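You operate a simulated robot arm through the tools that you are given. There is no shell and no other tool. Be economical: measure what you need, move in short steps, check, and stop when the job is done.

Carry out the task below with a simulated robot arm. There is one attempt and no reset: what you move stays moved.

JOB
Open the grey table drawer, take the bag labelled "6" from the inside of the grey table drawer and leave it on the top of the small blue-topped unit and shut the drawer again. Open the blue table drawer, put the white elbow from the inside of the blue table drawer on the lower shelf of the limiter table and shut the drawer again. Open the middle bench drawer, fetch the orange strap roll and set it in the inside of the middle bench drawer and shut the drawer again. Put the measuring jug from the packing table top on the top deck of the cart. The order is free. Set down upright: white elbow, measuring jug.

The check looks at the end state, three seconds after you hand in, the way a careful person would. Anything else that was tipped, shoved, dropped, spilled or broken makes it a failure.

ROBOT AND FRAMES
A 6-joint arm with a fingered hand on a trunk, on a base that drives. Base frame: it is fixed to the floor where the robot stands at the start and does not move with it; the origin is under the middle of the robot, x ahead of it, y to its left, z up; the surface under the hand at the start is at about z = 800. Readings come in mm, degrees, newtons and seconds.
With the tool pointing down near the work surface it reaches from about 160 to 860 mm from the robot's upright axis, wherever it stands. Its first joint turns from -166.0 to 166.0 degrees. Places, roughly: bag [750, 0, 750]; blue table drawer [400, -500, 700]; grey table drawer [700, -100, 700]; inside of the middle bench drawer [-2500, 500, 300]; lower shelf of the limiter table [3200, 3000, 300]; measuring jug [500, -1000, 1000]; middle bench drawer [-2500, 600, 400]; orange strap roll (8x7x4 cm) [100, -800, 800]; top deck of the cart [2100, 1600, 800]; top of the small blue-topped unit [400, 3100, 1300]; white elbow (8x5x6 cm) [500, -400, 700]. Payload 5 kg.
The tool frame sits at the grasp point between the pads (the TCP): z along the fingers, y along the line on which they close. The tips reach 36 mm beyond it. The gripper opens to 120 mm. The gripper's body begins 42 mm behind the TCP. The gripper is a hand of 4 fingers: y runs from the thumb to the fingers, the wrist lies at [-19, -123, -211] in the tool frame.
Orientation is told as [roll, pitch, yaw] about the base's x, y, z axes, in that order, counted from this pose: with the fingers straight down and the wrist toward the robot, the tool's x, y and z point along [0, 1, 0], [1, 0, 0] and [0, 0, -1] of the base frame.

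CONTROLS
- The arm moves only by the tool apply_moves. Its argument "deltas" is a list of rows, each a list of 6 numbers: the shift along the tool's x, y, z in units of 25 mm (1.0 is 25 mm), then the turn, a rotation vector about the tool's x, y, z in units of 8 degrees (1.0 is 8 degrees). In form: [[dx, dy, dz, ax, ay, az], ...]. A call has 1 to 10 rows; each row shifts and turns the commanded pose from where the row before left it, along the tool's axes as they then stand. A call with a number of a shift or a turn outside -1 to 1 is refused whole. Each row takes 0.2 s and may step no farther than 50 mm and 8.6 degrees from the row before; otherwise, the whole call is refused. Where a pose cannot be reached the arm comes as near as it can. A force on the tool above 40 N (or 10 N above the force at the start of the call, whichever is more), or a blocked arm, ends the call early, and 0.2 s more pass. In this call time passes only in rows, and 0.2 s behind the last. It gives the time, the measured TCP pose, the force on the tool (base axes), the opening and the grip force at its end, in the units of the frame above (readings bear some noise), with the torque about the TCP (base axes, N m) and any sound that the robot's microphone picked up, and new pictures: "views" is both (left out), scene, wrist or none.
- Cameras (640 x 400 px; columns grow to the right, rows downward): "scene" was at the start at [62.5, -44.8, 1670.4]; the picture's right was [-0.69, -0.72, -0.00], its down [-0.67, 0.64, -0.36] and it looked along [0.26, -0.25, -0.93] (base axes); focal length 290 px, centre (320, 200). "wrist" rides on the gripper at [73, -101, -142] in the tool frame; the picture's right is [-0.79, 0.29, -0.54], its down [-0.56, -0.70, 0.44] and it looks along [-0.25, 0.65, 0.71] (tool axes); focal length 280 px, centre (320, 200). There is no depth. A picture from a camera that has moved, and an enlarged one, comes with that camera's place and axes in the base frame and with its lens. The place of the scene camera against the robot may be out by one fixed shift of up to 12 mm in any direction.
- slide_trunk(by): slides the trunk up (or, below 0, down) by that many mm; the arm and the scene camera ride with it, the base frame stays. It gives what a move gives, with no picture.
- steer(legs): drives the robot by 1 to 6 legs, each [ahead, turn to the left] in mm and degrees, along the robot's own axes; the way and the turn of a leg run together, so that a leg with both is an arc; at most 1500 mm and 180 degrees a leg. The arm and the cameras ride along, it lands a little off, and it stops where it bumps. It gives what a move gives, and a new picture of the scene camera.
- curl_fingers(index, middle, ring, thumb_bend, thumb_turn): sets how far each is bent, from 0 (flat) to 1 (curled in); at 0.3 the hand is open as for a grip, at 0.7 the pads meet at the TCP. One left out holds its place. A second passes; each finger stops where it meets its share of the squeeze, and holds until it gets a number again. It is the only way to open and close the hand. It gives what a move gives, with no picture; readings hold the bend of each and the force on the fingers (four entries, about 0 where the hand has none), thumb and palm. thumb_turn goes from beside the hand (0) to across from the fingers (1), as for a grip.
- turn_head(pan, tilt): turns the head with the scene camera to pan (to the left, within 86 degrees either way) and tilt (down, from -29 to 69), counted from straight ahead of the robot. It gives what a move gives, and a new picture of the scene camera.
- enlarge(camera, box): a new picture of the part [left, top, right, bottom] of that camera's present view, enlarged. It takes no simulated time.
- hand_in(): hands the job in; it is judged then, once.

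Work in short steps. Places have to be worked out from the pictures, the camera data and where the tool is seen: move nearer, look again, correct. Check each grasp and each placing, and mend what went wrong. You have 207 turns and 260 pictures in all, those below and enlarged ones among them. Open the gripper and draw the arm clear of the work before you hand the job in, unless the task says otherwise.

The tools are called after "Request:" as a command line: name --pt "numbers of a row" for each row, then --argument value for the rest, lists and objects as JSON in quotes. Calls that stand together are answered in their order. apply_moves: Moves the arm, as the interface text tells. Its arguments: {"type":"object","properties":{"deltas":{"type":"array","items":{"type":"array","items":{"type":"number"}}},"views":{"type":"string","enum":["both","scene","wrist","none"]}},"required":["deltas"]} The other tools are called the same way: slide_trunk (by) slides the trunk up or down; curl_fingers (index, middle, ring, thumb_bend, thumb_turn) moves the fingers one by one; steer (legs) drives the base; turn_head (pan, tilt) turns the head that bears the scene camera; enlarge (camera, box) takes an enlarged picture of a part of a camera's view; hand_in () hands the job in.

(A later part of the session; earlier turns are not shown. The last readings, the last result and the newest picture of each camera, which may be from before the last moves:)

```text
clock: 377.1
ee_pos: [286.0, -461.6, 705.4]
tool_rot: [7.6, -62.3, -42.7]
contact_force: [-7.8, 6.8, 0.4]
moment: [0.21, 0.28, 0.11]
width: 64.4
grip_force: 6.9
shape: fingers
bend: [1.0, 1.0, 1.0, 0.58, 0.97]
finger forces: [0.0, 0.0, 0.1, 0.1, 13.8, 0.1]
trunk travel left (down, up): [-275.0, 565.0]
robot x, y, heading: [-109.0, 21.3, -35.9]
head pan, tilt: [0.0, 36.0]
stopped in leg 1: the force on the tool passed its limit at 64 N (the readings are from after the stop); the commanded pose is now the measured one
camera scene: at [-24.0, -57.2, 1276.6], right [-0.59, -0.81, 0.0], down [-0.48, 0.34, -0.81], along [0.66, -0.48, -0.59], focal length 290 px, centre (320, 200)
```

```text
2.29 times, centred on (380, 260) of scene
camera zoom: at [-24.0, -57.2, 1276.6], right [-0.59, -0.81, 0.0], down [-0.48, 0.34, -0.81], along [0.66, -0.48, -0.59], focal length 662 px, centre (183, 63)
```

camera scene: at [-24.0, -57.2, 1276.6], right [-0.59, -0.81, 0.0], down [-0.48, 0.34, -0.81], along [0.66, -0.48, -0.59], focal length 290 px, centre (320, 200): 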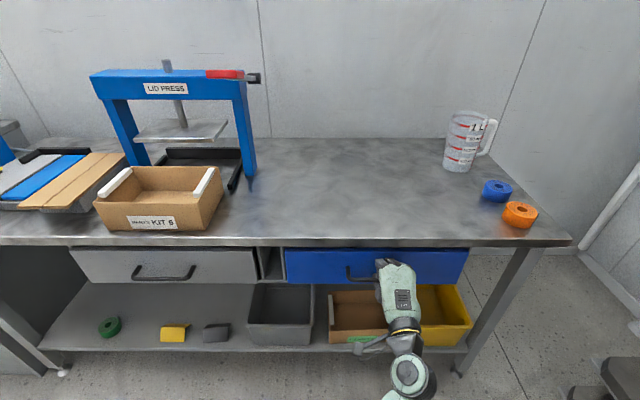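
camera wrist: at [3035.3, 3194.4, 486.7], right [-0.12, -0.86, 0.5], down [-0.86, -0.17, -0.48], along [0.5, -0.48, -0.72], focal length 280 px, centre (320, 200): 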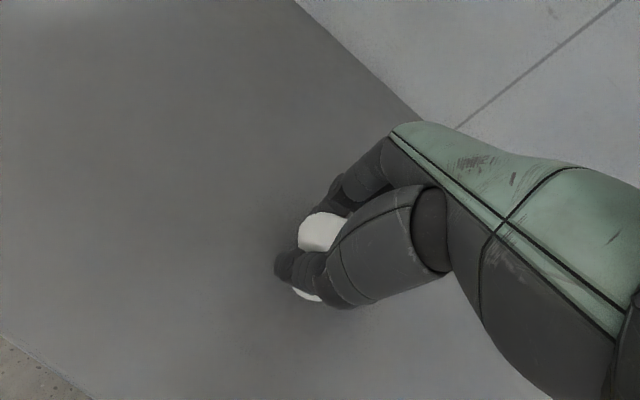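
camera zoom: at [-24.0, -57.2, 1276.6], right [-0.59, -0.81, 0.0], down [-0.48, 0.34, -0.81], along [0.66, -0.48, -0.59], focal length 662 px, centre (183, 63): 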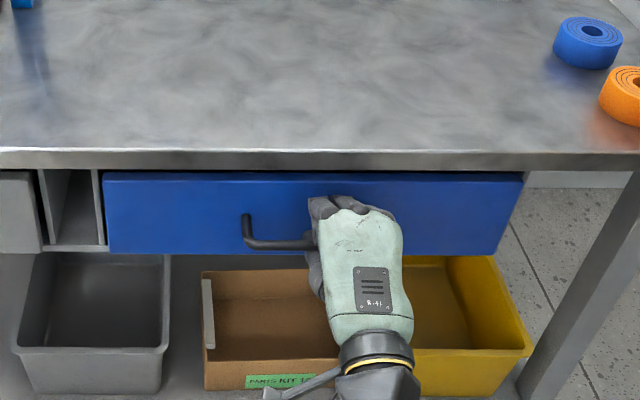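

Blue drawer is shut. Now the jug. Back off, put the hand pointing down and raise it, then reposition toward the table's right end (driving in reverse to keep the arm clear of the rack).

Request:
steer --legs '[[-300, 0]]'

Request:
slide_trunk --by 400

Request:
apply_moves --pt "0 0 0 1 0 0" --pt "0 0 0 1 0 0" --pt "0 0 0 1 0 0" --pt "0 0 0 1 0 0" --pt "0 0 0 1 0 0" --pt "0 0 0 1 0 0" --pt "0 0 0 1 0 0" --pt "0 0 0 0.8 0 0" --views "none"

Request:
steer --legs '[[0, 90], [-310, 0], [0, -90], [200, 0]]'

Request:
enlarge --camera "wrist" --box '[0, 0, 640, 400]'

```text
clock: 379.4
ee_pos: [41.1, -285.8, 707.8]
tool_rot: [7.4, -62.3, -42.7]
contact_force: [-0.2, -0.3, 0.0]
moment: [-0.03, -0.01, 0.02]
width: 62.7
grip_force: 0.0
shape: fingers
bend: [1.0, 1.0, 1.0, 0.6, 0.97]
finger forces: [0.0, 0.0, 0.0, 0.0, 0.1, 0.0]
trunk travel left (down, up): [-275.0, 565.0]
robot x, y, heading: [-352.3, 195.2, -36.0]
head pan, tilt: [0.0, 36.0]
camera scene: at [-268.4, 120.0, 1276.6], right [-0.59, -0.81, 0.0], down [-0.48, 0.35, -0.81], along [0.65, -0.48, -0.59], focal length 290 px, centre (320, 200)
```

scene: 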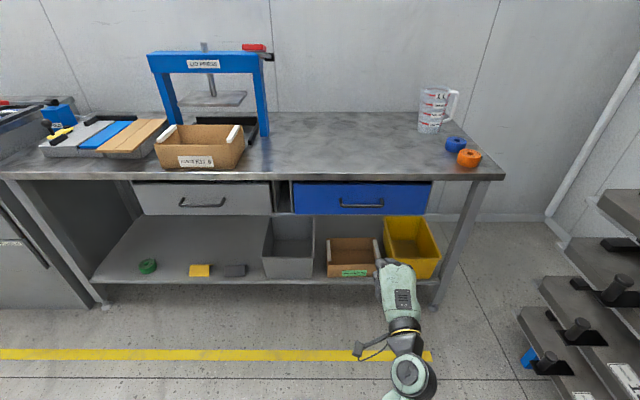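

```text
clock: 383.2
ee_pos: [41.2, -286.1, 1105.9]
tool_rot: [7.5, -62.3, -42.8]
contact_force: [0.9, -0.8, 0.3]
moment: [0.06, -0.03, -0.03]
width: 62.9
grip_force: 0.0
shape: fingers
bend: [1.0, 1.0, 1.0, 0.6, 0.97]
finger forces: [0.0, 0.1, 0.0, 0.0, 0.0, 0.0]
trunk travel left (down, up): [-675.0, 165.0]
robot x, y, heading: [-358.3, 192.8, -36.1]
head pan, tilt: [0.0, 36.0]
```

```text
clock: 385.0
ee_pos: [41.5, -287.1, 1105.4]
tool_rot: [3.5, 0.0, -36.1]
contact_force: [1.1, -0.6, -0.6]
moment: [0.04, 0.01, 0.01]
width: 62.6
grip_force: 0.0
shape: fingers
bend: [1.0, 1.0, 1.0, 0.6, 0.97]
finger forces: [0.1, 0.0, 0.1, 0.0, 0.0, 0.0]
trunk travel left (down, up): [-675.0, 165.0]
robot x, y, heading: [-354.6, 191.9, -35.9]
head pan, tilt: [0.0, 36.0]
```

```text
clock: 397.6
ee_pos: [40.8, -635.8, 1106.6]
tool_rot: [3.5, -0.1, -34.5]
contact_force: [-0.5, -0.8, -0.5]
moment: [0.0, -0.03, 0.01]
width: 62.7
grip_force: 0.1
shape: fingers
bend: [1.0, 1.0, 1.0, 0.6, 0.97]
finger forces: [0.0, 0.0, 0.0, 0.1, 0.1, 0.0]
trunk travel left (down, up): [-675.0, 165.0]
robot x, y, heading: [-364.7, -167.2, -34.4]
head pan, tilt: [0.0, 36.0]
camera scene: at [-279.1, -239.8, 1676.6], right [-0.56, -0.83, 0.0], down [-0.49, 0.33, -0.81], along [0.67, -0.46, -0.59], focal length 290 px, centre (320, 200)
```

scene: 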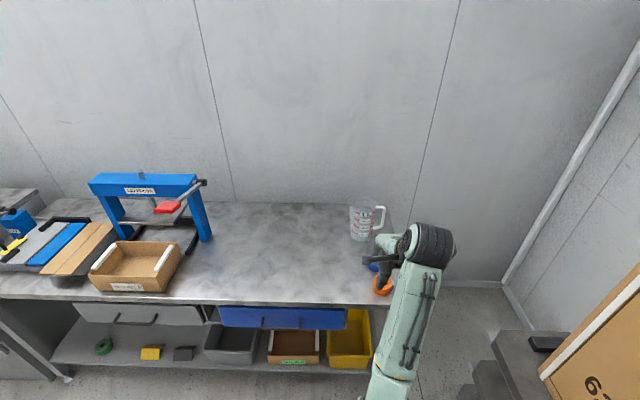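

```text
1.00 times, centred on (320, 200) of wrist (not enlarged: the box is as wide or as high as the picture)
camera zoom: at [-6.8, -525.7, 1252.6], right [-0.23, -0.84, 0.49], down [-0.88, -0.04, -0.48], along [0.42, -0.54, -0.73], focal length 280 px, centre (320, 200)
```

zoom: 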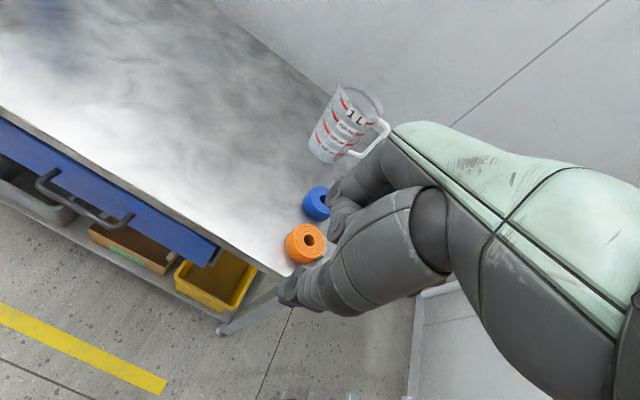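

Zoom in on jug and roll in both views.

Request:
enlarge --camera "wrist" --box '[270, 70, 410, 280]'

Request:
enlarge --camera "scene" --box '[330, 190, 430, 310]'

```text
1.90 times, centred on (340, 175) of wrist
camera zoom: at [-6.8, -525.7, 1252.6], right [-0.23, -0.84, 0.49], down [-0.88, -0.04, -0.48], along [0.42, -0.54, -0.73], focal length 534 px, centre (282, 248)
```

zoom: 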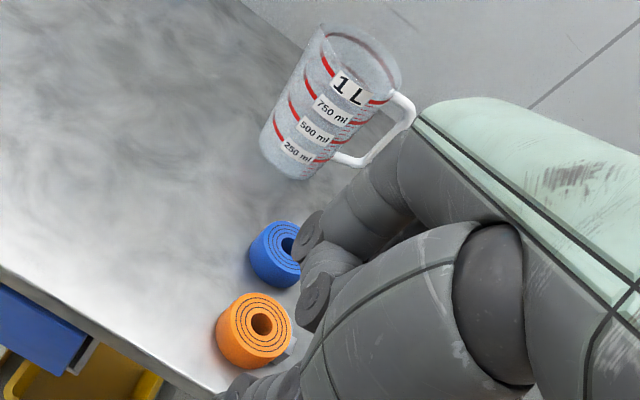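

```text
3.33 times, centred on (380, 250) of scene
camera zoom: at [-279.1, -239.8, 1676.6], right [-0.56, -0.83, 0.0], down [-0.49, 0.33, -0.81], along [0.67, -0.46, -0.59], focal length 965 px, centre (120, 33)
```

zoom: 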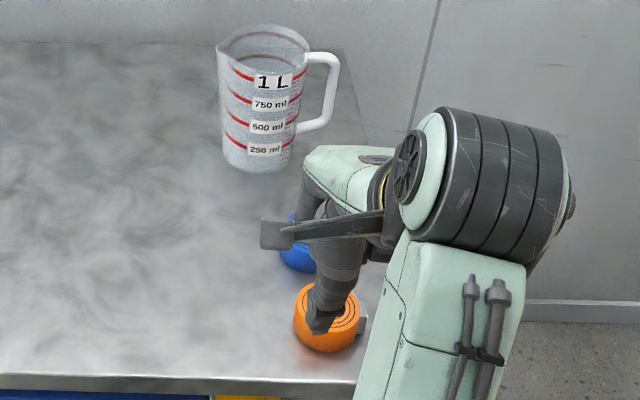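

Jug base ≈ (385,−904), rim z≈975, diameter ~78–98 mm, handle to the right. Open the hand, level it, drive forward 330 mm and extend.

Request:
curl_fingers --index 0.3 --middle 0.3 --ring 0.3 --thumb_bend 0.28

Request:
steer --legs '[[325, -0.5]]'

Request:
apply_moves --pt "-0.1 0.2 0 0 -0.44 0" --pt "-0.1 0.8 0 0 0 0" --pt "-0.1 0.8 0 0 0 0" --pt "-0.1 0.8 0 0 0 0" --views "both"

```text
clock: 398.6
ee_pos: [40.9, -635.7, 1107.0]
tool_rot: [3.5, -0.1, -34.5]
contact_force: [0.1, 0.0, 0.0]
moment: [-0.02, 0.03, 0.0]
width: 124.8
grip_force: 0.1
shape: fingers
bend: [0.3, 0.3, 0.3, 0.28, 0.97]
finger forces: [0.0, 0.0, 0.0, 0.0, 0.1, 0.0]
trunk travel left (down, up): [-675.0, 165.0]
robot x, y, heading: [-370.2, -166.6, -34.3]
head pan, tilt: [0.0, 36.0]
```

```text
clock: 400.9
ee_pos: [300.4, -826.1, 1107.4]
tool_rot: [3.5, -0.2, -35.2]
contact_force: [-0.8, 0.3, -0.4]
moment: [0.0, -0.01, -0.01]
width: 125.0
grip_force: 0.1
shape: fingers
bend: [0.3, 0.3, 0.3, 0.28, 0.97]
finger forces: [0.0, 0.0, 0.1, 0.2, 0.0, 0.0]
trunk travel left (down, up): [-675.0, 165.0]
robot x, y, heading: [-103.6, -351.1, -35.0]
head pan, tilt: [0.0, 36.0]
camera scene: at [-14.0, -425.7, 1676.6], right [-0.58, -0.82, 0.0], down [-0.48, 0.34, -0.81], along [0.66, -0.47, -0.59], focal length 290 px, centre (320, 200)
```

scene: 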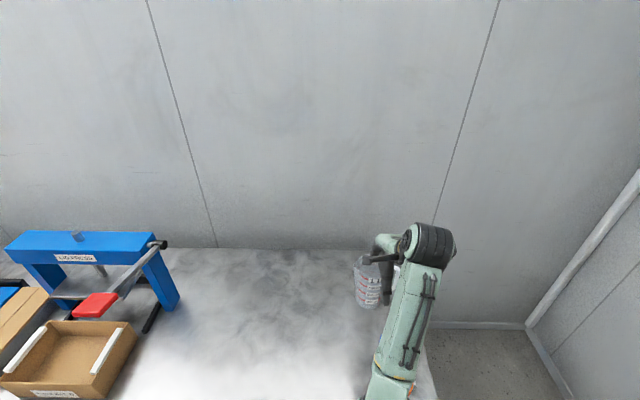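

```text
clock: 401.9
ee_pos: [349.2, -872.5, 1106.6]
tool_rot: [0.0, -0.1, -35.4]
contact_force: [0.2, 0.7, -0.2]
moment: [0.0, 0.01, -0.01]
width: 125.0
grip_force: 0.0
shape: fingers
bend: [0.3, 0.3, 0.3, 0.28, 0.97]
finger forces: [0.0, 0.0, 0.0, 0.0, 0.0, 0.1]
trunk travel left (down, up): [-675.0, 165.0]
robot x, y, heading: [-104.2, -351.0, -35.3]
head pan, tilt: [0.0, 36.0]
camera scene: at [-13.5, -426.2, 1676.5], right [-0.58, -0.82, 0.0], down [-0.48, 0.34, -0.81], along [0.66, -0.47, -0.59], focal length 290 px, centre (320, 200)
camera wrist: at [308.3, -753.5, 1248.4], right [-0.22, -0.81, 0.54], down [-0.89, -0.05, -0.44], along [0.39, -0.58, -0.71], focal length 280 px, centre (320, 200)
```

scene: 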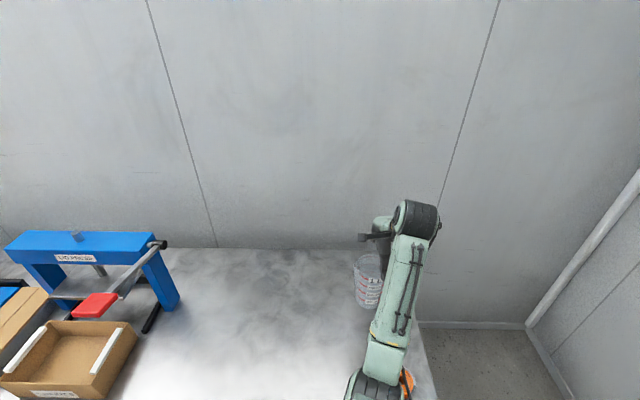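
wrist: 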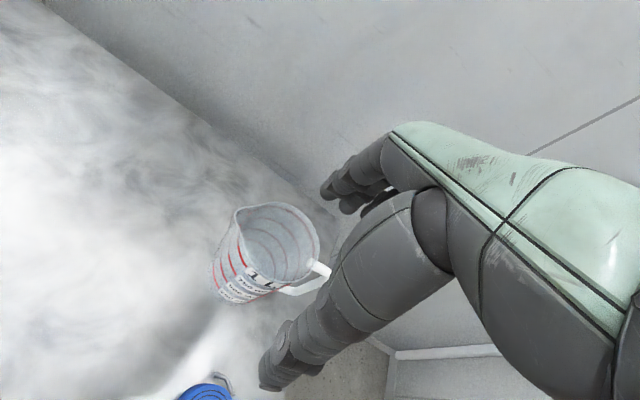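

Jug centre ≈ (393,−900). Move over it and lower to just above the rim.

Request:
apply_moves --pt "0.13 0.69 0 0 0 0" --pt "0.13 0.69 0 0 0 0" --pt "0.13 0.69 0 0 0 0" --pt "0 0 1 0 0 0" --pt "0 0 1 0 0 0" --pt "0 0 0.8 0 0 0" --views "both"

Request:
enlarge --camera "scene" --box '[320, 190, 460, 330]'

```text
clock: 403.3
ee_pos: [395.5, -894.6, 1036.5]
tool_rot: [-0.1, -0.1, -35.2]
contact_force: [-0.6, -0.6, 0.2]
moment: [-0.02, -0.04, -0.06]
width: 125.1
grip_force: 0.1
shape: fingers
bend: [0.3, 0.3, 0.3, 0.28, 0.97]
finger forces: [0.0, 0.0, 0.0, 0.0, 0.1, 0.0]
trunk travel left (down, up): [-675.0, 165.0]
robot x, y, heading: [-102.9, -352.9, -35.1]
head pan, tilt: [0.0, 36.0]
camera scene: at [-13.9, -425.8, 1676.6], right [-0.58, -0.82, 0.0], down [-0.48, 0.34, -0.81], along [0.66, -0.47, -0.59], focal length 290 px, centre (320, 200)
camera wrist: at [354.0, -775.7, 1178.8], right [-0.22, -0.81, 0.54], down [-0.89, -0.05, -0.44], along [0.39, -0.58, -0.71], focal length 280 px, centre (320, 200)
```

scene: 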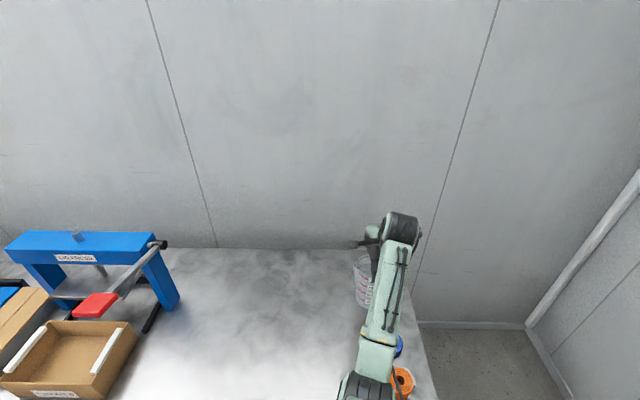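
wrist: 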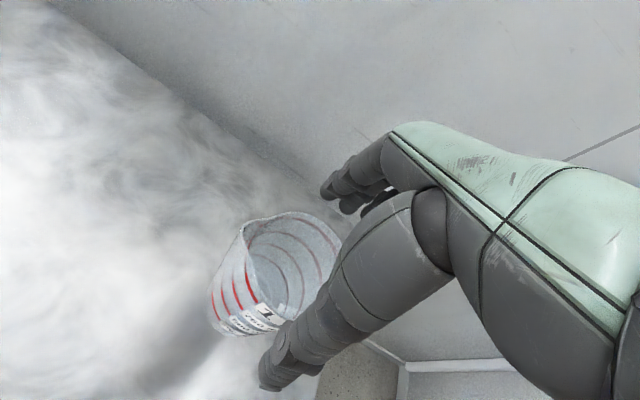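

```text
2.86 times, centred on (390, 260) of scene
camera zoom: at [-13.9, -425.8, 1676.6], right [-0.58, -0.82, 0.0], down [-0.48, 0.34, -0.81], along [0.66, -0.47, -0.59], focal length 827 px, centre (120, 29)
```

zoom: 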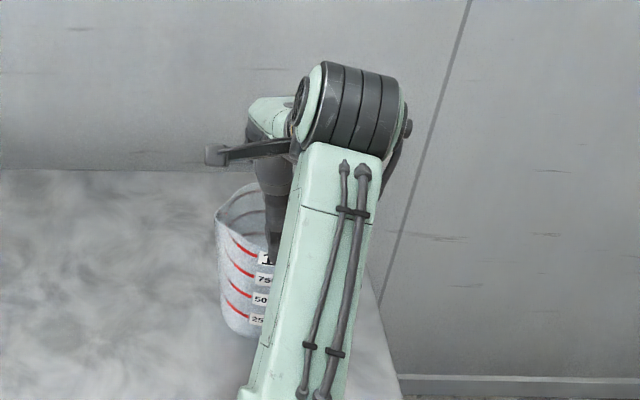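

Fine-shift (10 mm left, 5 mm ahead) and lower around the jug to z≈950.

Request:
apply_moves --pt "0.4 0.2 0 0 0 0" --pt "0 0 0.7 0 0 0" --pt "0 0 0.7 0 0 0" --pt "0 0 0.7 0 0 0" --pt "0 0 0.7 0 0 0" --pt "0 0 0.5 0 0 0" --views "both"

```text
clock: 404.7
ee_pos: [405.0, -887.9, 953.2]
tool_rot: [0.0, -0.2, -35.2]
contact_force: [0.7, 0.1, 0.0]
moment: [0.01, 0.02, -0.01]
width: 125.4
grip_force: 0.8
shape: fingers
bend: [0.3, 0.3, 0.3, 0.28, 0.97]
finger forces: [0.1, 0.0, 0.1, 0.0, 0.0, 0.0]
trunk travel left (down, up): [-675.0, 165.0]
robot x, y, heading: [-104.8, -352.5, -35.1]
head pan, tilt: [0.0, 36.0]
camera scene: at [-13.7, -425.7, 1676.5], right [-0.58, -0.82, 0.0], down [-0.48, 0.34, -0.81], along [0.66, -0.47, -0.59], focal length 290 px, centre (320, 200)
camera wrist: at [364.0, -769.9, 1095.8], right [-0.22, -0.81, 0.54], down [-0.89, -0.05, -0.44], along [0.39, -0.58, -0.71], focal length 280 px, centre (320, 200)
```

scene: 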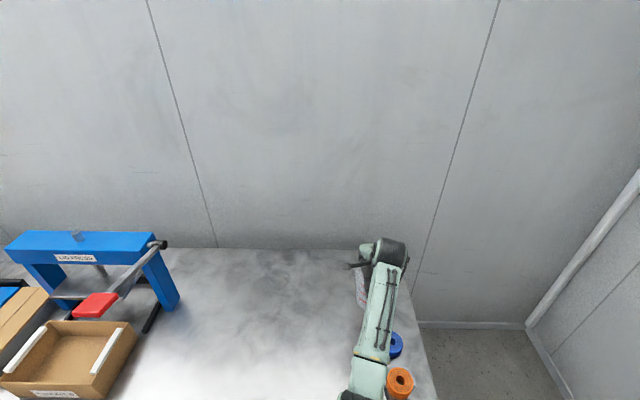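
wrist: 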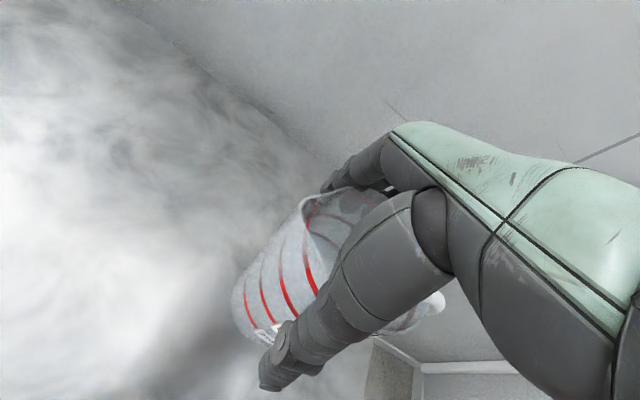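

The hand straddles the jug. Close.

Request:
curl_fingers --index 0.55 --middle 0.55 --ring 0.5 --thumb_bend 0.55

Request:
enlarge --camera "wrist" --box '[160, 120, 480, 400]'

```text
clock: 405.7
ee_pos: [405.8, -888.1, 955.5]
tool_rot: [-0.1, -0.2, -35.1]
contact_force: [0.6, 0.3, 5.3]
moment: [-0.26, -0.2, 0.08]
width: 73.0
grip_force: 20.9
shape: fingers
bend: [0.5, 0.45, 0.45, 0.49, 0.96]
finger forces: [7.2, 7.3, 6.6, 0.0, 21.3, 0.1]
trunk travel left (down, up): [-675.0, 165.0]
robot x, y, heading: [-101.4, -353.4, -35.2]
head pan, tilt: [0.0, 36.0]
```

```text
1.43 times, centred on (320, 260) of wrist
camera zoom: at [363.7, -769.6, 1096.9], right [-0.22, -0.81, 0.54], down [-0.89, -0.05, -0.44], along [0.39, -0.58, -0.71], focal length 401 px, centre (320, 114)
```

zoom: 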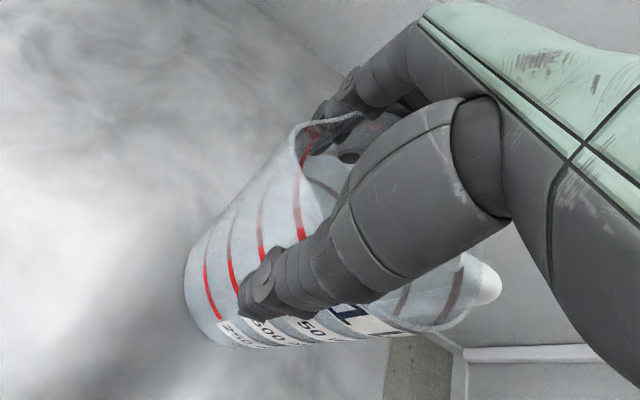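

All digits hold ~21 N on the tapered body. Lift.

Request:
slide_trunk --by 120

Request:
enlarge --camera "wrist" --box '[0, 0, 640, 400]'

Request:
enlarge --camera "scene" --box '[300, 180, 500, 380]'

```text
clock: 407.2
ee_pos: [404.6, -888.7, 1074.0]
tool_rot: [0.0, -0.1, -35.2]
contact_force: [0.3, -0.4, -0.9]
moment: [0.01, -0.03, 0.01]
width: 73.1
grip_force: 19.9
shape: fingers
bend: [0.5, 0.46, 0.45, 0.49, 0.96]
finger forces: [6.3, 6.9, 6.4, 0.1, 20.3, 0.0]
trunk travel left (down, up): [-795.0, 45.0]
robot x, y, heading: [-98.9, -350.2, -35.1]
head pan, tilt: [0.0, 36.0]
```

```text
1.00 times, centred on (320, 200) of wrist (not enlarged: the box is as wide or as high as the picture)
camera zoom: at [364.0, -770.2, 1215.9], right [-0.22, -0.81, 0.54], down [-0.89, -0.05, -0.44], along [0.39, -0.58, -0.71], focal length 280 px, centre (320, 200)
```

zoom: 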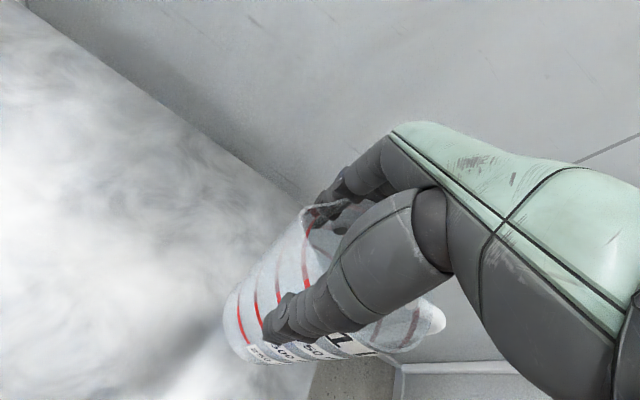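

```text
2.00 times, centred on (400, 280) of scene
camera zoom: at [-13.7, -426.0, 1796.5], right [-0.58, -0.82, 0.0], down [-0.48, 0.34, -0.81], along [0.66, -0.47, -0.59], focal length 579 px, centre (160, 40)
```

zoom: 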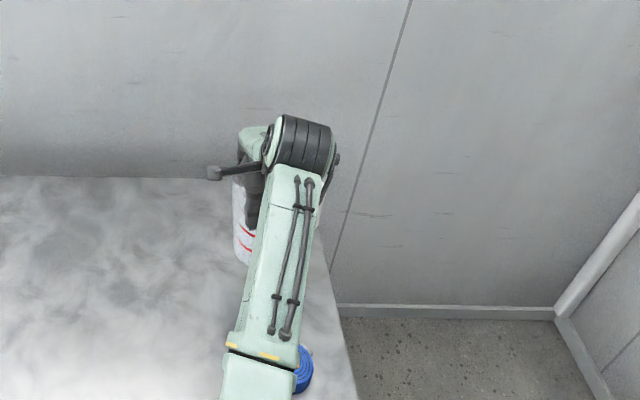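

Jug lifted upright. Back out and drive along the aisle to the blue cart.

Request:
steer --legs '[[-450, 0], [0, 89.3], [1500, 0], [1450, 0]]'

Request:
turn_head --pan -80 --tilt 35

```text
clock: 429.9
ee_pos: [1900.1, 2744.9, 1073.6]
tool_rot: [0.1, 0.0, 52.7]
contact_force: [0.5, 0.0, -0.4]
moment: [0.02, 0.04, 0.01]
width: 72.4
grip_force: 18.7
shape: fingers
bend: [0.5, 0.46, 0.46, 0.49, 0.96]
finger forces: [5.5, 6.7, 6.0, 0.1, 18.7, 0.0]
trunk travel left (down, up): [-795.0, 45.0]
robot x, y, heading: [1346.0, 2254.2, 52.8]
head pan, tilt: [0.0, 36.0]
camera scene: at [1409.6, 2344.7, 1796.5], right [0.8, -0.6, 0.0], down [-0.36, -0.47, -0.81], along [0.49, 0.64, -0.59], focal length 290 px, centre (320, 200)
```

scene: 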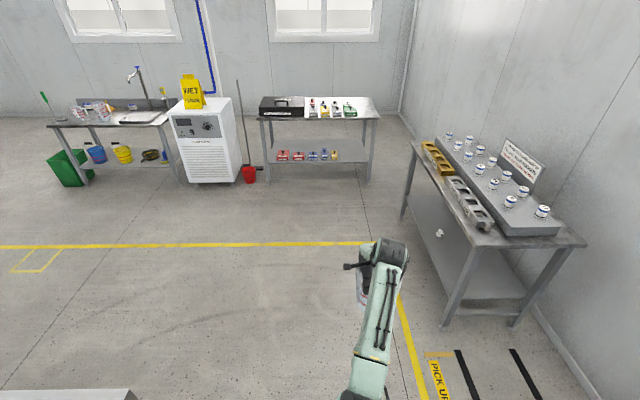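

```text
clock: 431.5
ee_pos: [1900.8, 2745.7, 1074.5]
tool_rot: [0.1, -0.1, 52.6]
contact_force: [-0.1, -0.4, -1.7]
moment: [0.0, 0.06, -0.03]
width: 72.8
grip_force: 19.1
shape: fingers
bend: [0.5, 0.46, 0.46, 0.49, 0.96]
finger forces: [5.6, 6.7, 5.9, 0.0, 18.6, 0.0]
trunk travel left (down, up): [-795.0, 45.0]
robot x, y, heading: [1343.8, 2255.2, 52.6]
head pan, tilt: [-80.0, 35.0]
camera scene: at [1435.2, 2234.9, 1798.1], right [-0.46, -0.89, 0.0], down [-0.51, 0.26, -0.82], along [0.73, -0.37, -0.57], focal length 290 px, centre (320, 200)
```

scene: 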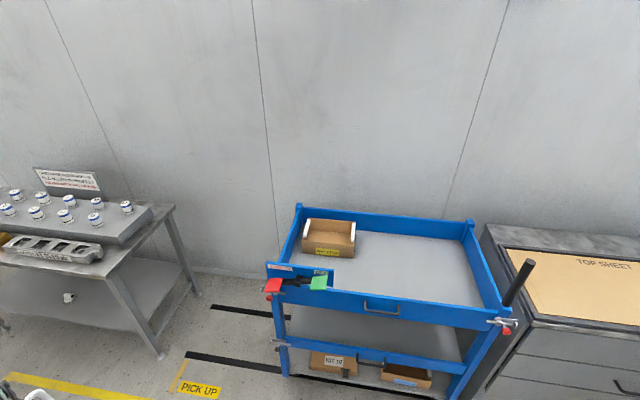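

Cart deck: free area right of the kit box at about u 2440, d 740. Raise slightly, turn to face the cart and approach.

Request:
slide_trunk --by 45

Request:
steer --legs '[[-30, 0], [0, -88.5], [150, 0]]'

Request:
turn_head --pan 8 --tilt 50

Request:
enlarge --camera "wrist" --box '[0, 0, 640, 400]'

```text
clock: 432.4
ee_pos: [1900.4, 2746.1, 1119.3]
tool_rot: [0.0, 0.0, 52.7]
contact_force: [-0.9, 0.5, -0.7]
moment: [0.01, 0.01, -0.02]
width: 72.4
grip_force: 17.8
shape: fingers
bend: [0.5, 0.46, 0.46, 0.49, 0.96]
finger forces: [5.5, 6.8, 6.1, 0.1, 18.7, 0.0]
trunk travel left (down, up): [-840.0, 0.0]
robot x, y, heading: [1349.6, 2260.4, 52.8]
head pan, tilt: [-80.0, 35.0]
```

```text
clock: 438.7
ee_pos: [1951.9, 1605.1, 1119.9]
tool_rot: [-0.1, -0.2, -35.8]
contact_force: [-0.1, 0.6, 0.1]
moment: [0.0, -0.02, 0.0]
width: 49.8
grip_force: 0.0
shape: fingers
bend: [0.55, 0.52, 0.5, 0.55, 0.97]
finger forces: [0.0, 0.0, 0.0, 0.0, 0.0, 0.0]
trunk travel left (down, up): [-840.0, 0.0]
robot x, y, heading: [1449.0, 2146.5, -35.8]
head pan, tilt: [-80.0, 35.0]
camera scene: at [1427.2, 2043.6, 1843.2], right [-0.9, 0.43, 0.0], down [0.25, 0.52, -0.82], along [-0.35, -0.74, -0.57], focal length 290 px, centre (320, 200)
```

scene: 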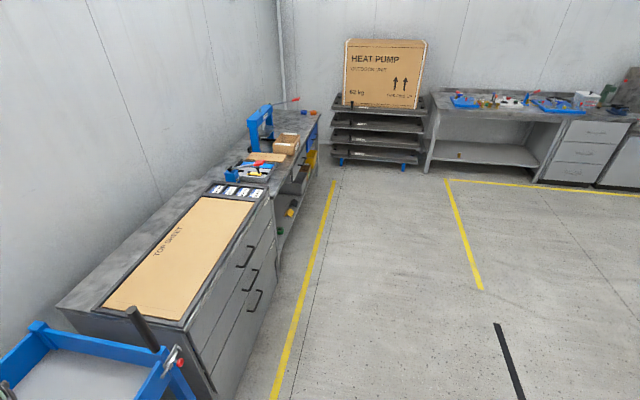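

```text
clock: 440.4
ee_pos: [1952.8, 1603.6, 1119.5]
tool_rot: [0.0, 0.0, -35.8]
contact_force: [0.8, -0.4, -0.1]
moment: [-0.01, 0.03, 0.01]
width: 49.8
grip_force: 0.0
shape: fingers
bend: [0.55, 0.52, 0.5, 0.55, 0.97]
finger forces: [0.1, 0.1, 0.1, 0.0, 0.0, 0.0]
trunk travel left (down, up): [-840.0, 0.0]
robot x, y, heading: [1453.0, 2140.4, -35.9]
head pan, tilt: [8.0, 50.0]
camera scene: at [1535.4, 2085.6, 1821.4], right [-0.47, -0.89, 0.0], down [-0.68, 0.36, -0.64], along [0.57, -0.3, -0.77], focal length 290 px, centre (320, 200)
```

scene: 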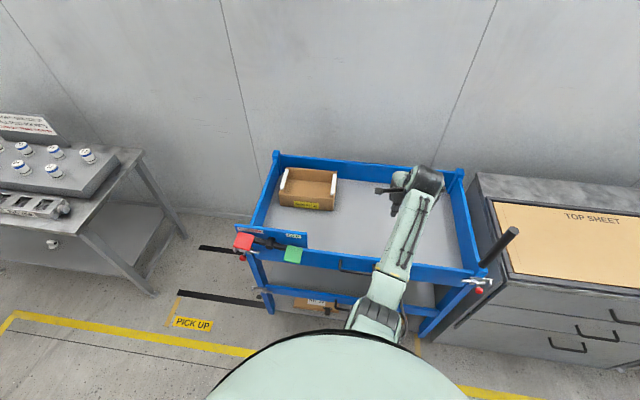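

```text
1.00 times, centred on (320, 200) of wrist (not enlarged: the box is as wide or as high as the picture)
camera zoom: at [1913.0, 1722.7, 1261.3], right [-0.23, -0.81, 0.54], down [-0.9, -0.05, -0.44], along [0.38, -0.59, -0.71], focal length 280 px, centre (320, 200)
```

zoom: 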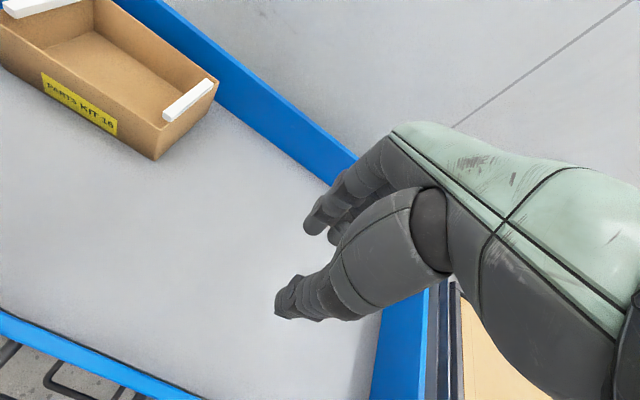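

The jug is no longer in the hand — it slipped during the turn. Look for it.

Request:
turn_head --pan 60 --tilt 50

Request:
turn_head --pan -50 --tilt 50

```text
clock: 441.6
ee_pos: [1953.3, 1602.6, 1119.1]
tool_rot: [0.0, -0.1, -35.8]
contact_force: [0.3, -0.6, -0.7]
moment: [-0.02, 0.0, 0.01]
width: 49.8
grip_force: 0.1
shape: fingers
bend: [0.55, 0.52, 0.5, 0.55, 0.97]
finger forces: [0.0, 0.0, 0.0, 0.0, 0.0, 0.1]
trunk travel left (down, up): [-840.0, 0.0]
robot x, y, heading: [1449.7, 2143.7, -35.5]
head pan, tilt: [60.0, 50.0]
camera scene: at [1537.8, 2152.9, 1821.4], right [0.41, -0.91, 0.0], down [-0.7, -0.32, -0.64], along [0.59, 0.26, -0.77], focal length 290 px, centre (320, 200)
```

scene: 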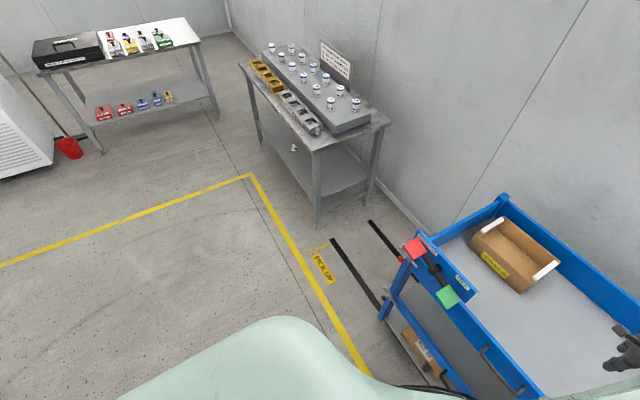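

```text
clock: 443.4
ee_pos: [1953.3, 1603.8, 1119.2]
tool_rot: [0.1, -0.1, -35.8]
contact_force: [-0.3, 0.5, 0.0]
moment: [0.01, -0.02, -0.01]
width: 49.6
grip_force: 0.0
shape: fingers
bend: [0.55, 0.52, 0.5, 0.55, 0.97]
finger forces: [0.0, 0.1, 0.0, 0.1, 0.0, 0.0]
trunk travel left (down, up): [-840.0, 0.0]
robot x, y, heading: [1449.1, 2145.0, -35.9]
head pan, tilt: [-50.0, 50.0]
camera scene: at [1473.5, 2044.4, 1821.3], right [-1.0, -0.08, 0.0], down [-0.06, 0.76, -0.64], along [0.05, -0.64, -0.77], focal length 290 px, centre (320, 200)
```

scene: 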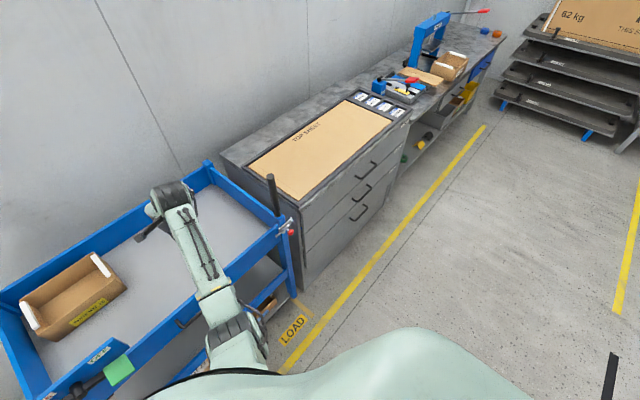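

Not seen yet. Look straight down near the base.

Request:
turn_head --pan 0 --tilt 69

Request:
turn_head --pan 86 --tilt 60

Request:
turn_head --pan -86 --tilt 60

```text
clock: 444.6
ee_pos: [1952.5, 1603.2, 1118.6]
tool_rot: [0.0, -0.2, -35.8]
contact_force: [0.3, -0.3, -1.4]
moment: [0.01, 0.03, 0.01]
width: 49.9
grip_force: 0.0
shape: fingers
bend: [0.55, 0.52, 0.5, 0.55, 0.97]
finger forces: [0.0, 0.1, 0.1, 0.1, 0.0, 0.1]
trunk travel left (down, up): [-840.0, 0.0]
robot x, y, heading: [1451.4, 2142.1, -35.7]
head pan, tilt: [0.0, 68.8]
camera scene: at [1513.0, 2088.5, 1799.4], right [-0.58, -0.81, 0.0], down [-0.76, 0.54, -0.36], along [0.29, -0.21, -0.93], focal length 290 px, centre (320, 200)
```

scene: 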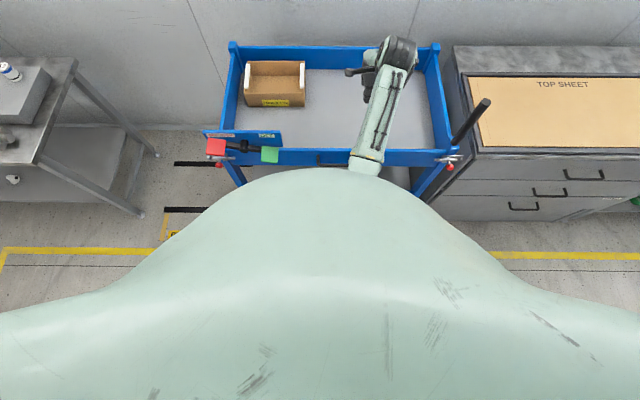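

```text
clock: 446.2
ee_pos: [1953.8, 1603.8, 1119.5]
tool_rot: [-0.1, -0.2, -35.8]
contact_force: [0.2, 0.0, 0.0]
moment: [-0.03, -0.01, 0.01]
width: 49.7
grip_force: 0.0
shape: fingers
bend: [0.55, 0.52, 0.5, 0.55, 0.97]
finger forces: [0.1, 0.0, 0.1, 0.0, 0.1, 0.0]
trunk travel left (down, up): [-840.0, 0.0]
robot x, y, heading: [1453.0, 2143.0, -35.7]
head pan, tilt: [85.9, 60.0]
camera scene: at [1510.3, 2172.4, 1808.8], right [0.77, -0.64, 0.0], down [-0.55, -0.67, -0.5], along [0.32, 0.38, -0.87], focal length 290 px, centre (320, 200)
```

scene: 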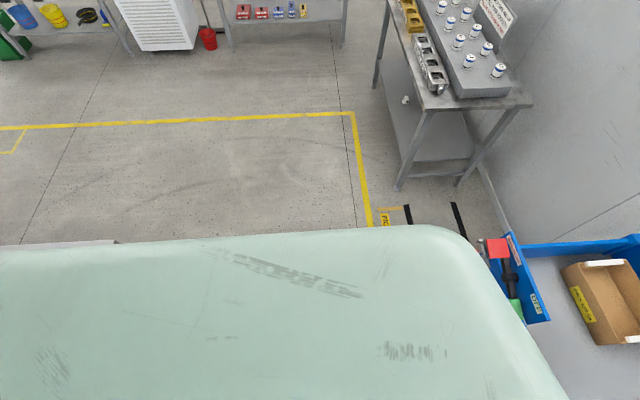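

```text
clock: 448.8
ee_pos: [1954.1, 1603.1, 1118.4]
tool_rot: [0.1, -0.1, -35.8]
contact_force: [0.5, -0.5, -0.1]
moment: [-0.01, 0.02, 0.01]
width: 49.7
grip_force: 0.0
shape: fingers
bend: [0.55, 0.52, 0.5, 0.55, 0.97]
finger forces: [0.0, 0.1, 0.0, 0.0, 0.0, 0.0]
trunk travel left (down, up): [-840.0, 0.0]
robot x, y, heading: [1458.1, 2148.6, -35.8]
head pan, tilt: [-85.9, 60.0]
camera scene: at [1432.7, 2064.4, 1808.8], right [-0.85, 0.52, 0.0], down [0.45, 0.74, -0.5], along [-0.26, -0.43, -0.87], focal length 290 px, centre (320, 200)
```

scene: 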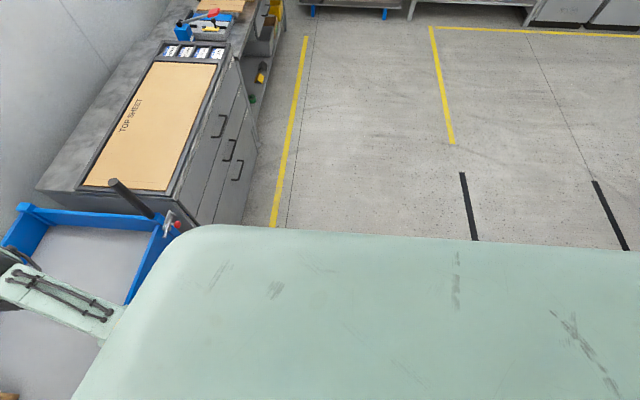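

Back off and look at the floor in front of the cart.

Request:
steer --legs '[[-500, 0]]'

Request:
turn_head --pan 0 --tilt 45

```text
clock: 452.0
ee_pos: [1539.0, 1895.3, 1118.8]
tool_rot: [0.0, 0.0, -36.4]
contact_force: [0.2, -0.1, -0.7]
moment: [0.01, -0.01, 0.01]
width: 49.9
grip_force: 0.1
shape: fingers
bend: [0.55, 0.52, 0.5, 0.55, 0.97]
finger forces: [0.0, 0.1, 0.0, 0.1, 0.0, 0.0]
trunk travel left (down, up): [-840.0, 0.0]
robot x, y, heading: [1039.0, 2444.7, -36.4]
head pan, tilt: [-85.9, 60.0]
camera scene: at [1023.3, 2361.3, 1808.8], right [-0.85, 0.53, 0.0], down [0.46, 0.73, -0.5], along [-0.27, -0.42, -0.87], focal length 290 px, centre (320, 200)
```

scene: 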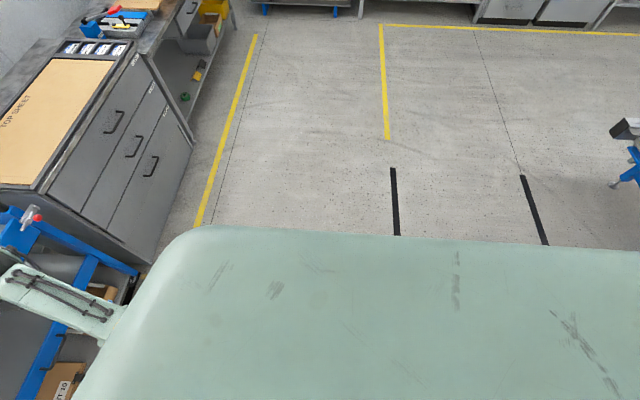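

```text
clock: 453.6
ee_pos: [1538.5, 1895.9, 1119.5]
tool_rot: [-0.1, -0.1, -36.4]
contact_force: [-0.3, -0.2, 0.0]
moment: [0.0, 0.02, 0.0]
width: 49.7
grip_force: 0.1
shape: fingers
bend: [0.55, 0.52, 0.5, 0.55, 0.97]
finger forces: [0.0, 0.0, 0.1, 0.1, 0.0, 0.0]
trunk travel left (down, up): [-840.0, 0.0]
robot x, y, heading: [1038.9, 2441.8, -36.3]
head pan, tilt: [0.0, 45.0]
camera scene: at [1123.9, 2369.8, 1828.2], right [-0.59, -0.81, 0.0], down [-0.57, 0.42, -0.71], along [0.57, -0.42, -0.71], focal length 290 px, centre (320, 200)
```

scene: 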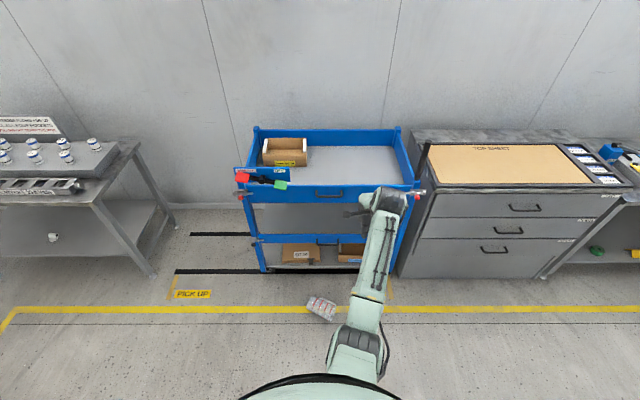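

The jug lies on the floor in front of the cart. Zoom in.

Request:
enlarge --camera "scene" --box '[270, 270, 370, 340]'

```text
5.71 times, centred on (320, 305) of scene
camera zoom: at [1123.9, 2369.8, 1828.2], right [-0.59, -0.81, 0.0], down [-0.57, 0.42, -0.71], along [0.57, -0.42, -0.71], focal length 1654 px, centre (320, -400)
```

zoom: 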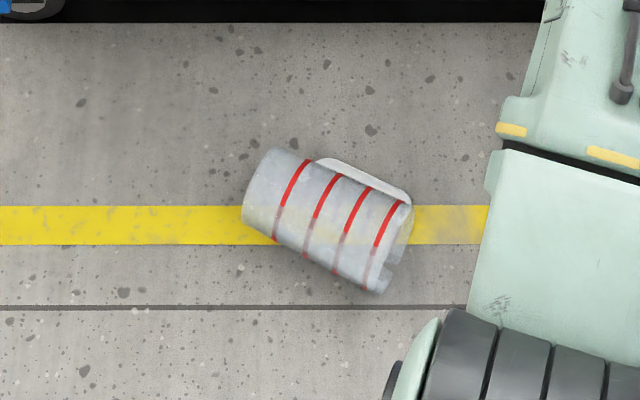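

The jug is on its side (mouth toward −u/robot side). Plan: grip it across, rotate it upright, stand it on the floor, then re-grasp from above. First test the needed wrist posture in free air: yaw +64° and pitch forward about the closing axis.

Request:
apply_moves --pt "0 -1 0 0 0 -1" --pt "0 0 0 0 0 -1" --pt "0 0 0 0 0 -1" --pt "0 0 0 0 0 -1" --pt "0 0 0 0 0 -1" --pt "0 0 0 0 0 -1" --pt "0 0 0 0 0 -1" --pt "0 0 0 0 0 -1" --views "none"

Request:
apply_moves --pt "0 0 0 0 -1 0" --pt "0 0 0 0 -1 0" --pt "0 0 0 0 -1 0" --pt "0 0 0 0 -1 0" --pt "0 0 0 0 -1 0" --pt "0 0 0 0 -1 0" --pt "0 0 0 0 -1 0" --pt "0 0 0 0 -1 0" --pt "0 0 0 0 -1 0" --pt "0 0 0 0 -1 0" --views "scene"

```text
clock: 455.4
ee_pos: [1517.7, 1909.6, 1117.8]
tool_rot: [0.0, 0.0, 27.8]
contact_force: [-0.6, 0.3, -1.5]
moment: [0.0, 0.0, -0.01]
width: 49.7
grip_force: 0.0
shape: fingers
bend: [0.55, 0.52, 0.5, 0.55, 0.97]
finger forces: [0.1, 0.0, 0.0, 0.0, 0.0, 0.0]
trunk travel left (down, up): [-840.0, 0.0]
robot x, y, heading: [1041.5, 2442.1, -36.5]
head pan, tilt: [0.0, 45.0]
```

```text
clock: 457.6
ee_pos: [1518.9, 1910.1, 1119.2]
tool_rot: [-80.1, 0.0, 27.5]
contact_force: [0.1, -0.5, -0.5]
moment: [0.0, 0.03, 0.0]
width: 49.8
grip_force: 0.1
shape: fingers
bend: [0.55, 0.52, 0.5, 0.55, 0.97]
finger forces: [0.1, 0.0, 0.0, 0.1, 0.0, 0.1]
trunk travel left (down, up): [-840.0, 0.0]
robot x, y, heading: [1042.3, 2441.7, -36.4]
head pan, tilt: [0.0, 45.0]
camera scene: at [1123.6, 2370.4, 1828.3], right [-0.59, -0.81, 0.0], down [-0.57, 0.42, -0.71], along [0.57, -0.42, -0.71], focal length 290 px, centre (320, 200)
```

scene: 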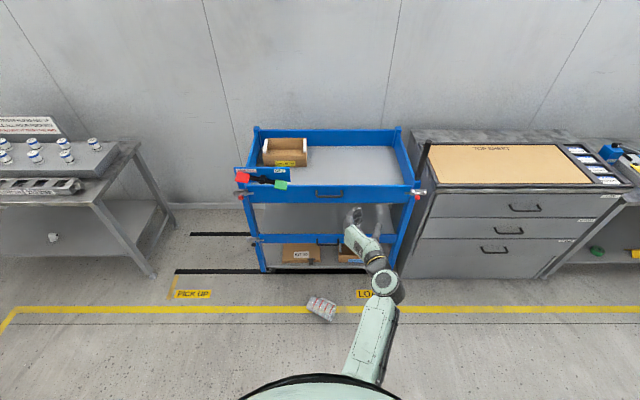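

The posture is reachable. I'll return the hand to pointing down, then drive round to the jug's base side.

Request:
apply_moves --pt "0 0 0 0 1 0" --pt "0 0 0 0 1 0" --pt "0 0 0 0 1 0" --pt "0 0 0 0 1 0" --pt "0 0 0 0 1 0" --pt "0 0 0 0 1 0" --pt "0 0 0 0 1 0" --pt "0 0 0 0 1 0" --pt "0 0 0 0 1 0" --pt "0 0 0 0 1 0" --views "none"

Request:
apply_moves --pt "0 0 0 0 0 1" --pt "0 0 0 0 0 1" --pt "0 0 0 0 0 1" --pt "0 0 0 0 0 0.5" --views "none"

Request:
steer --legs '[[0, 42.3], [1014, 0], [0, -105.9]]'

Request:
curl_fingers --index 0.3 --middle 0.3 --ring 0.3 --thumb_bend 0.28

Request:
slide_trunk --by -400

Request:
slide_trunk --by -300

Request:
turn_head --pan -10 --tilt 45

```text
clock: 459.8
ee_pos: [1517.5, 1910.5, 1119.1]
tool_rot: [0.0, 0.0, 27.6]
contact_force: [-0.1, -0.7, 0.7]
moment: [0.04, -0.02, 0.01]
width: 49.6
grip_force: 0.0
shape: fingers
bend: [0.55, 0.52, 0.5, 0.55, 0.97]
finger forces: [0.0, 0.0, 0.1, 0.0, 0.0, 0.1]
trunk travel left (down, up): [-840.0, 0.0]
robot x, y, heading: [1042.1, 2440.7, -36.3]
head pan, tilt: [0.0, 45.0]
```

```text
clock: 460.8
ee_pos: [1518.1, 1909.5, 1119.5]
tool_rot: [-0.1, -0.2, -0.5]
contact_force: [-0.2, -0.6, -0.4]
moment: [-0.01, -0.01, 0.03]
width: 49.6
grip_force: 0.0
shape: fingers
bend: [0.55, 0.52, 0.5, 0.55, 0.97]
finger forces: [0.0, 0.0, 0.0, 0.0, 0.0, 0.1]
trunk travel left (down, up): [-840.0, 0.0]
robot x, y, heading: [1041.1, 2442.7, -36.3]
head pan, tilt: [0.0, 45.0]
```

```text
clock: 474.2
ee_pos: [1784.3, 1882.1, 1118.8]
tool_rot: [-0.1, 0.0, -65.4]
contact_force: [0.4, -0.1, 0.1]
moment: [-0.01, 0.02, 0.0]
width: 49.8
grip_force: 0.1
shape: fingers
bend: [0.55, 0.52, 0.5, 0.55, 0.97]
finger forces: [0.0, 0.0, 0.0, 0.0, 0.0, 0.0]
trunk travel left (down, up): [-840.0, 0.0]
robot x, y, heading: [2063.5, 2539.4, -101.3]
head pan, tilt: [0.0, 45.0]
camera scene: at [2036.0, 2422.8, 1828.3], right [-0.98, 0.2, 0.0], down [0.14, 0.69, -0.71], along [-0.14, -0.69, -0.71], focal length 290 px, centre (320, 200)
```

scene: 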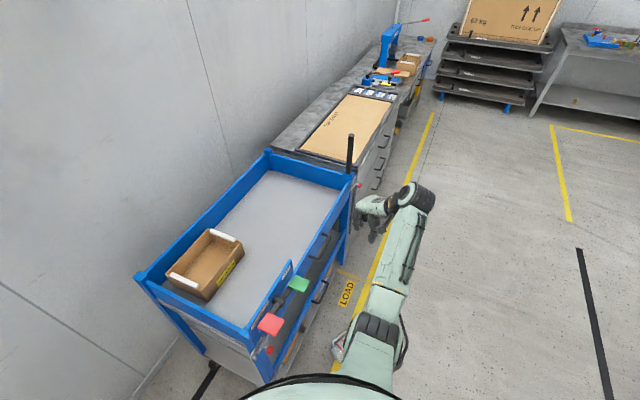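

```text
clock: 475.2
ee_pos: [1784.4, 1881.9, 1119.1]
tool_rot: [0.0, 0.1, -65.5]
contact_force: [0.0, 0.5, -0.3]
moment: [0.0, -0.06, 0.02]
width: 124.9
grip_force: 0.2
shape: fingers
bend: [0.3, 0.3, 0.3, 0.28, 0.97]
finger forces: [0.1, 0.1, 0.0, 0.0, 0.0, 0.1]
trunk travel left (down, up): [-840.0, 0.0]
robot x, y, heading: [2062.8, 2540.2, -101.4]
head pan, tilt: [0.0, 45.0]
```

```text
clock: 479.1
ee_pos: [1784.3, 1882.8, 719.7]
tool_rot: [-0.1, 0.0, -65.5]
contact_force: [-0.8, 0.2, 0.5]
moment: [0.03, -0.01, -0.03]
width: 124.8
grip_force: 0.1
shape: fingers
bend: [0.3, 0.3, 0.3, 0.28, 0.97]
finger forces: [0.0, 0.1, 0.0, 0.0, 0.0, 0.1]
trunk travel left (down, up): [-440.0, 400.0]
robot x, y, heading: [2069.0, 2536.6, -101.6]
head pan, tilt: [0.0, 45.0]
```

```text
clock: 482.1
ee_pos: [1784.0, 1881.1, 420.7]
tool_rot: [-0.1, 0.0, -65.5]
contact_force: [-0.8, 0.8, -0.1]
moment: [0.0, -0.05, 0.0]
width: 124.9
grip_force: 0.1
shape: fingers
bend: [0.3, 0.3, 0.3, 0.28, 0.97]
finger forces: [0.0, 0.0, 0.0, 0.0, 0.0, 0.1]
trunk travel left (down, up): [-140.0, 700.0]
robot x, y, heading: [2065.9, 2537.1, -101.1]
head pan, tilt: [0.0, 45.0]
```

```text
clock: 482.8
ee_pos: [1784.8, 1882.5, 420.5]
tool_rot: [-0.1, 0.0, -65.6]
contact_force: [-0.3, 0.7, -0.7]
moment: [0.03, -0.03, 0.04]
width: 124.7
grip_force: 0.3
shape: fingers
bend: [0.3, 0.3, 0.3, 0.28, 0.97]
finger forces: [0.1, 0.1, 0.0, 0.0, 0.0, 0.1]
trunk travel left (down, up): [-140.0, 700.0]
robot x, y, heading: [2068.7, 2534.0, -101.4]
head pan, tilt: [-10.0, 45.0]
camera scene: at [2022.4, 2426.9, 1128.3], right [-0.93, 0.36, 0.0], down [0.26, 0.66, -0.71], along [-0.26, -0.66, -0.71], focal length 290 px, centre (320, 200)
```

scene: 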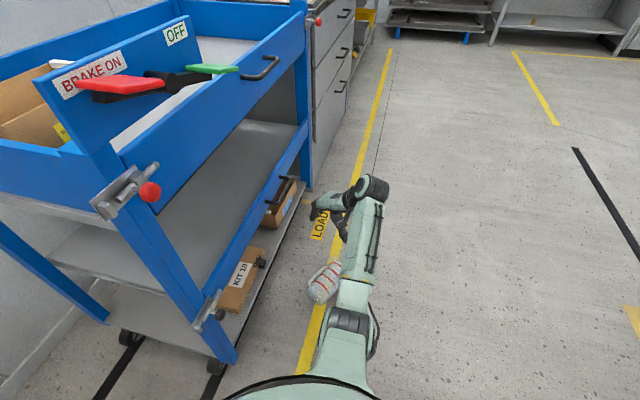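

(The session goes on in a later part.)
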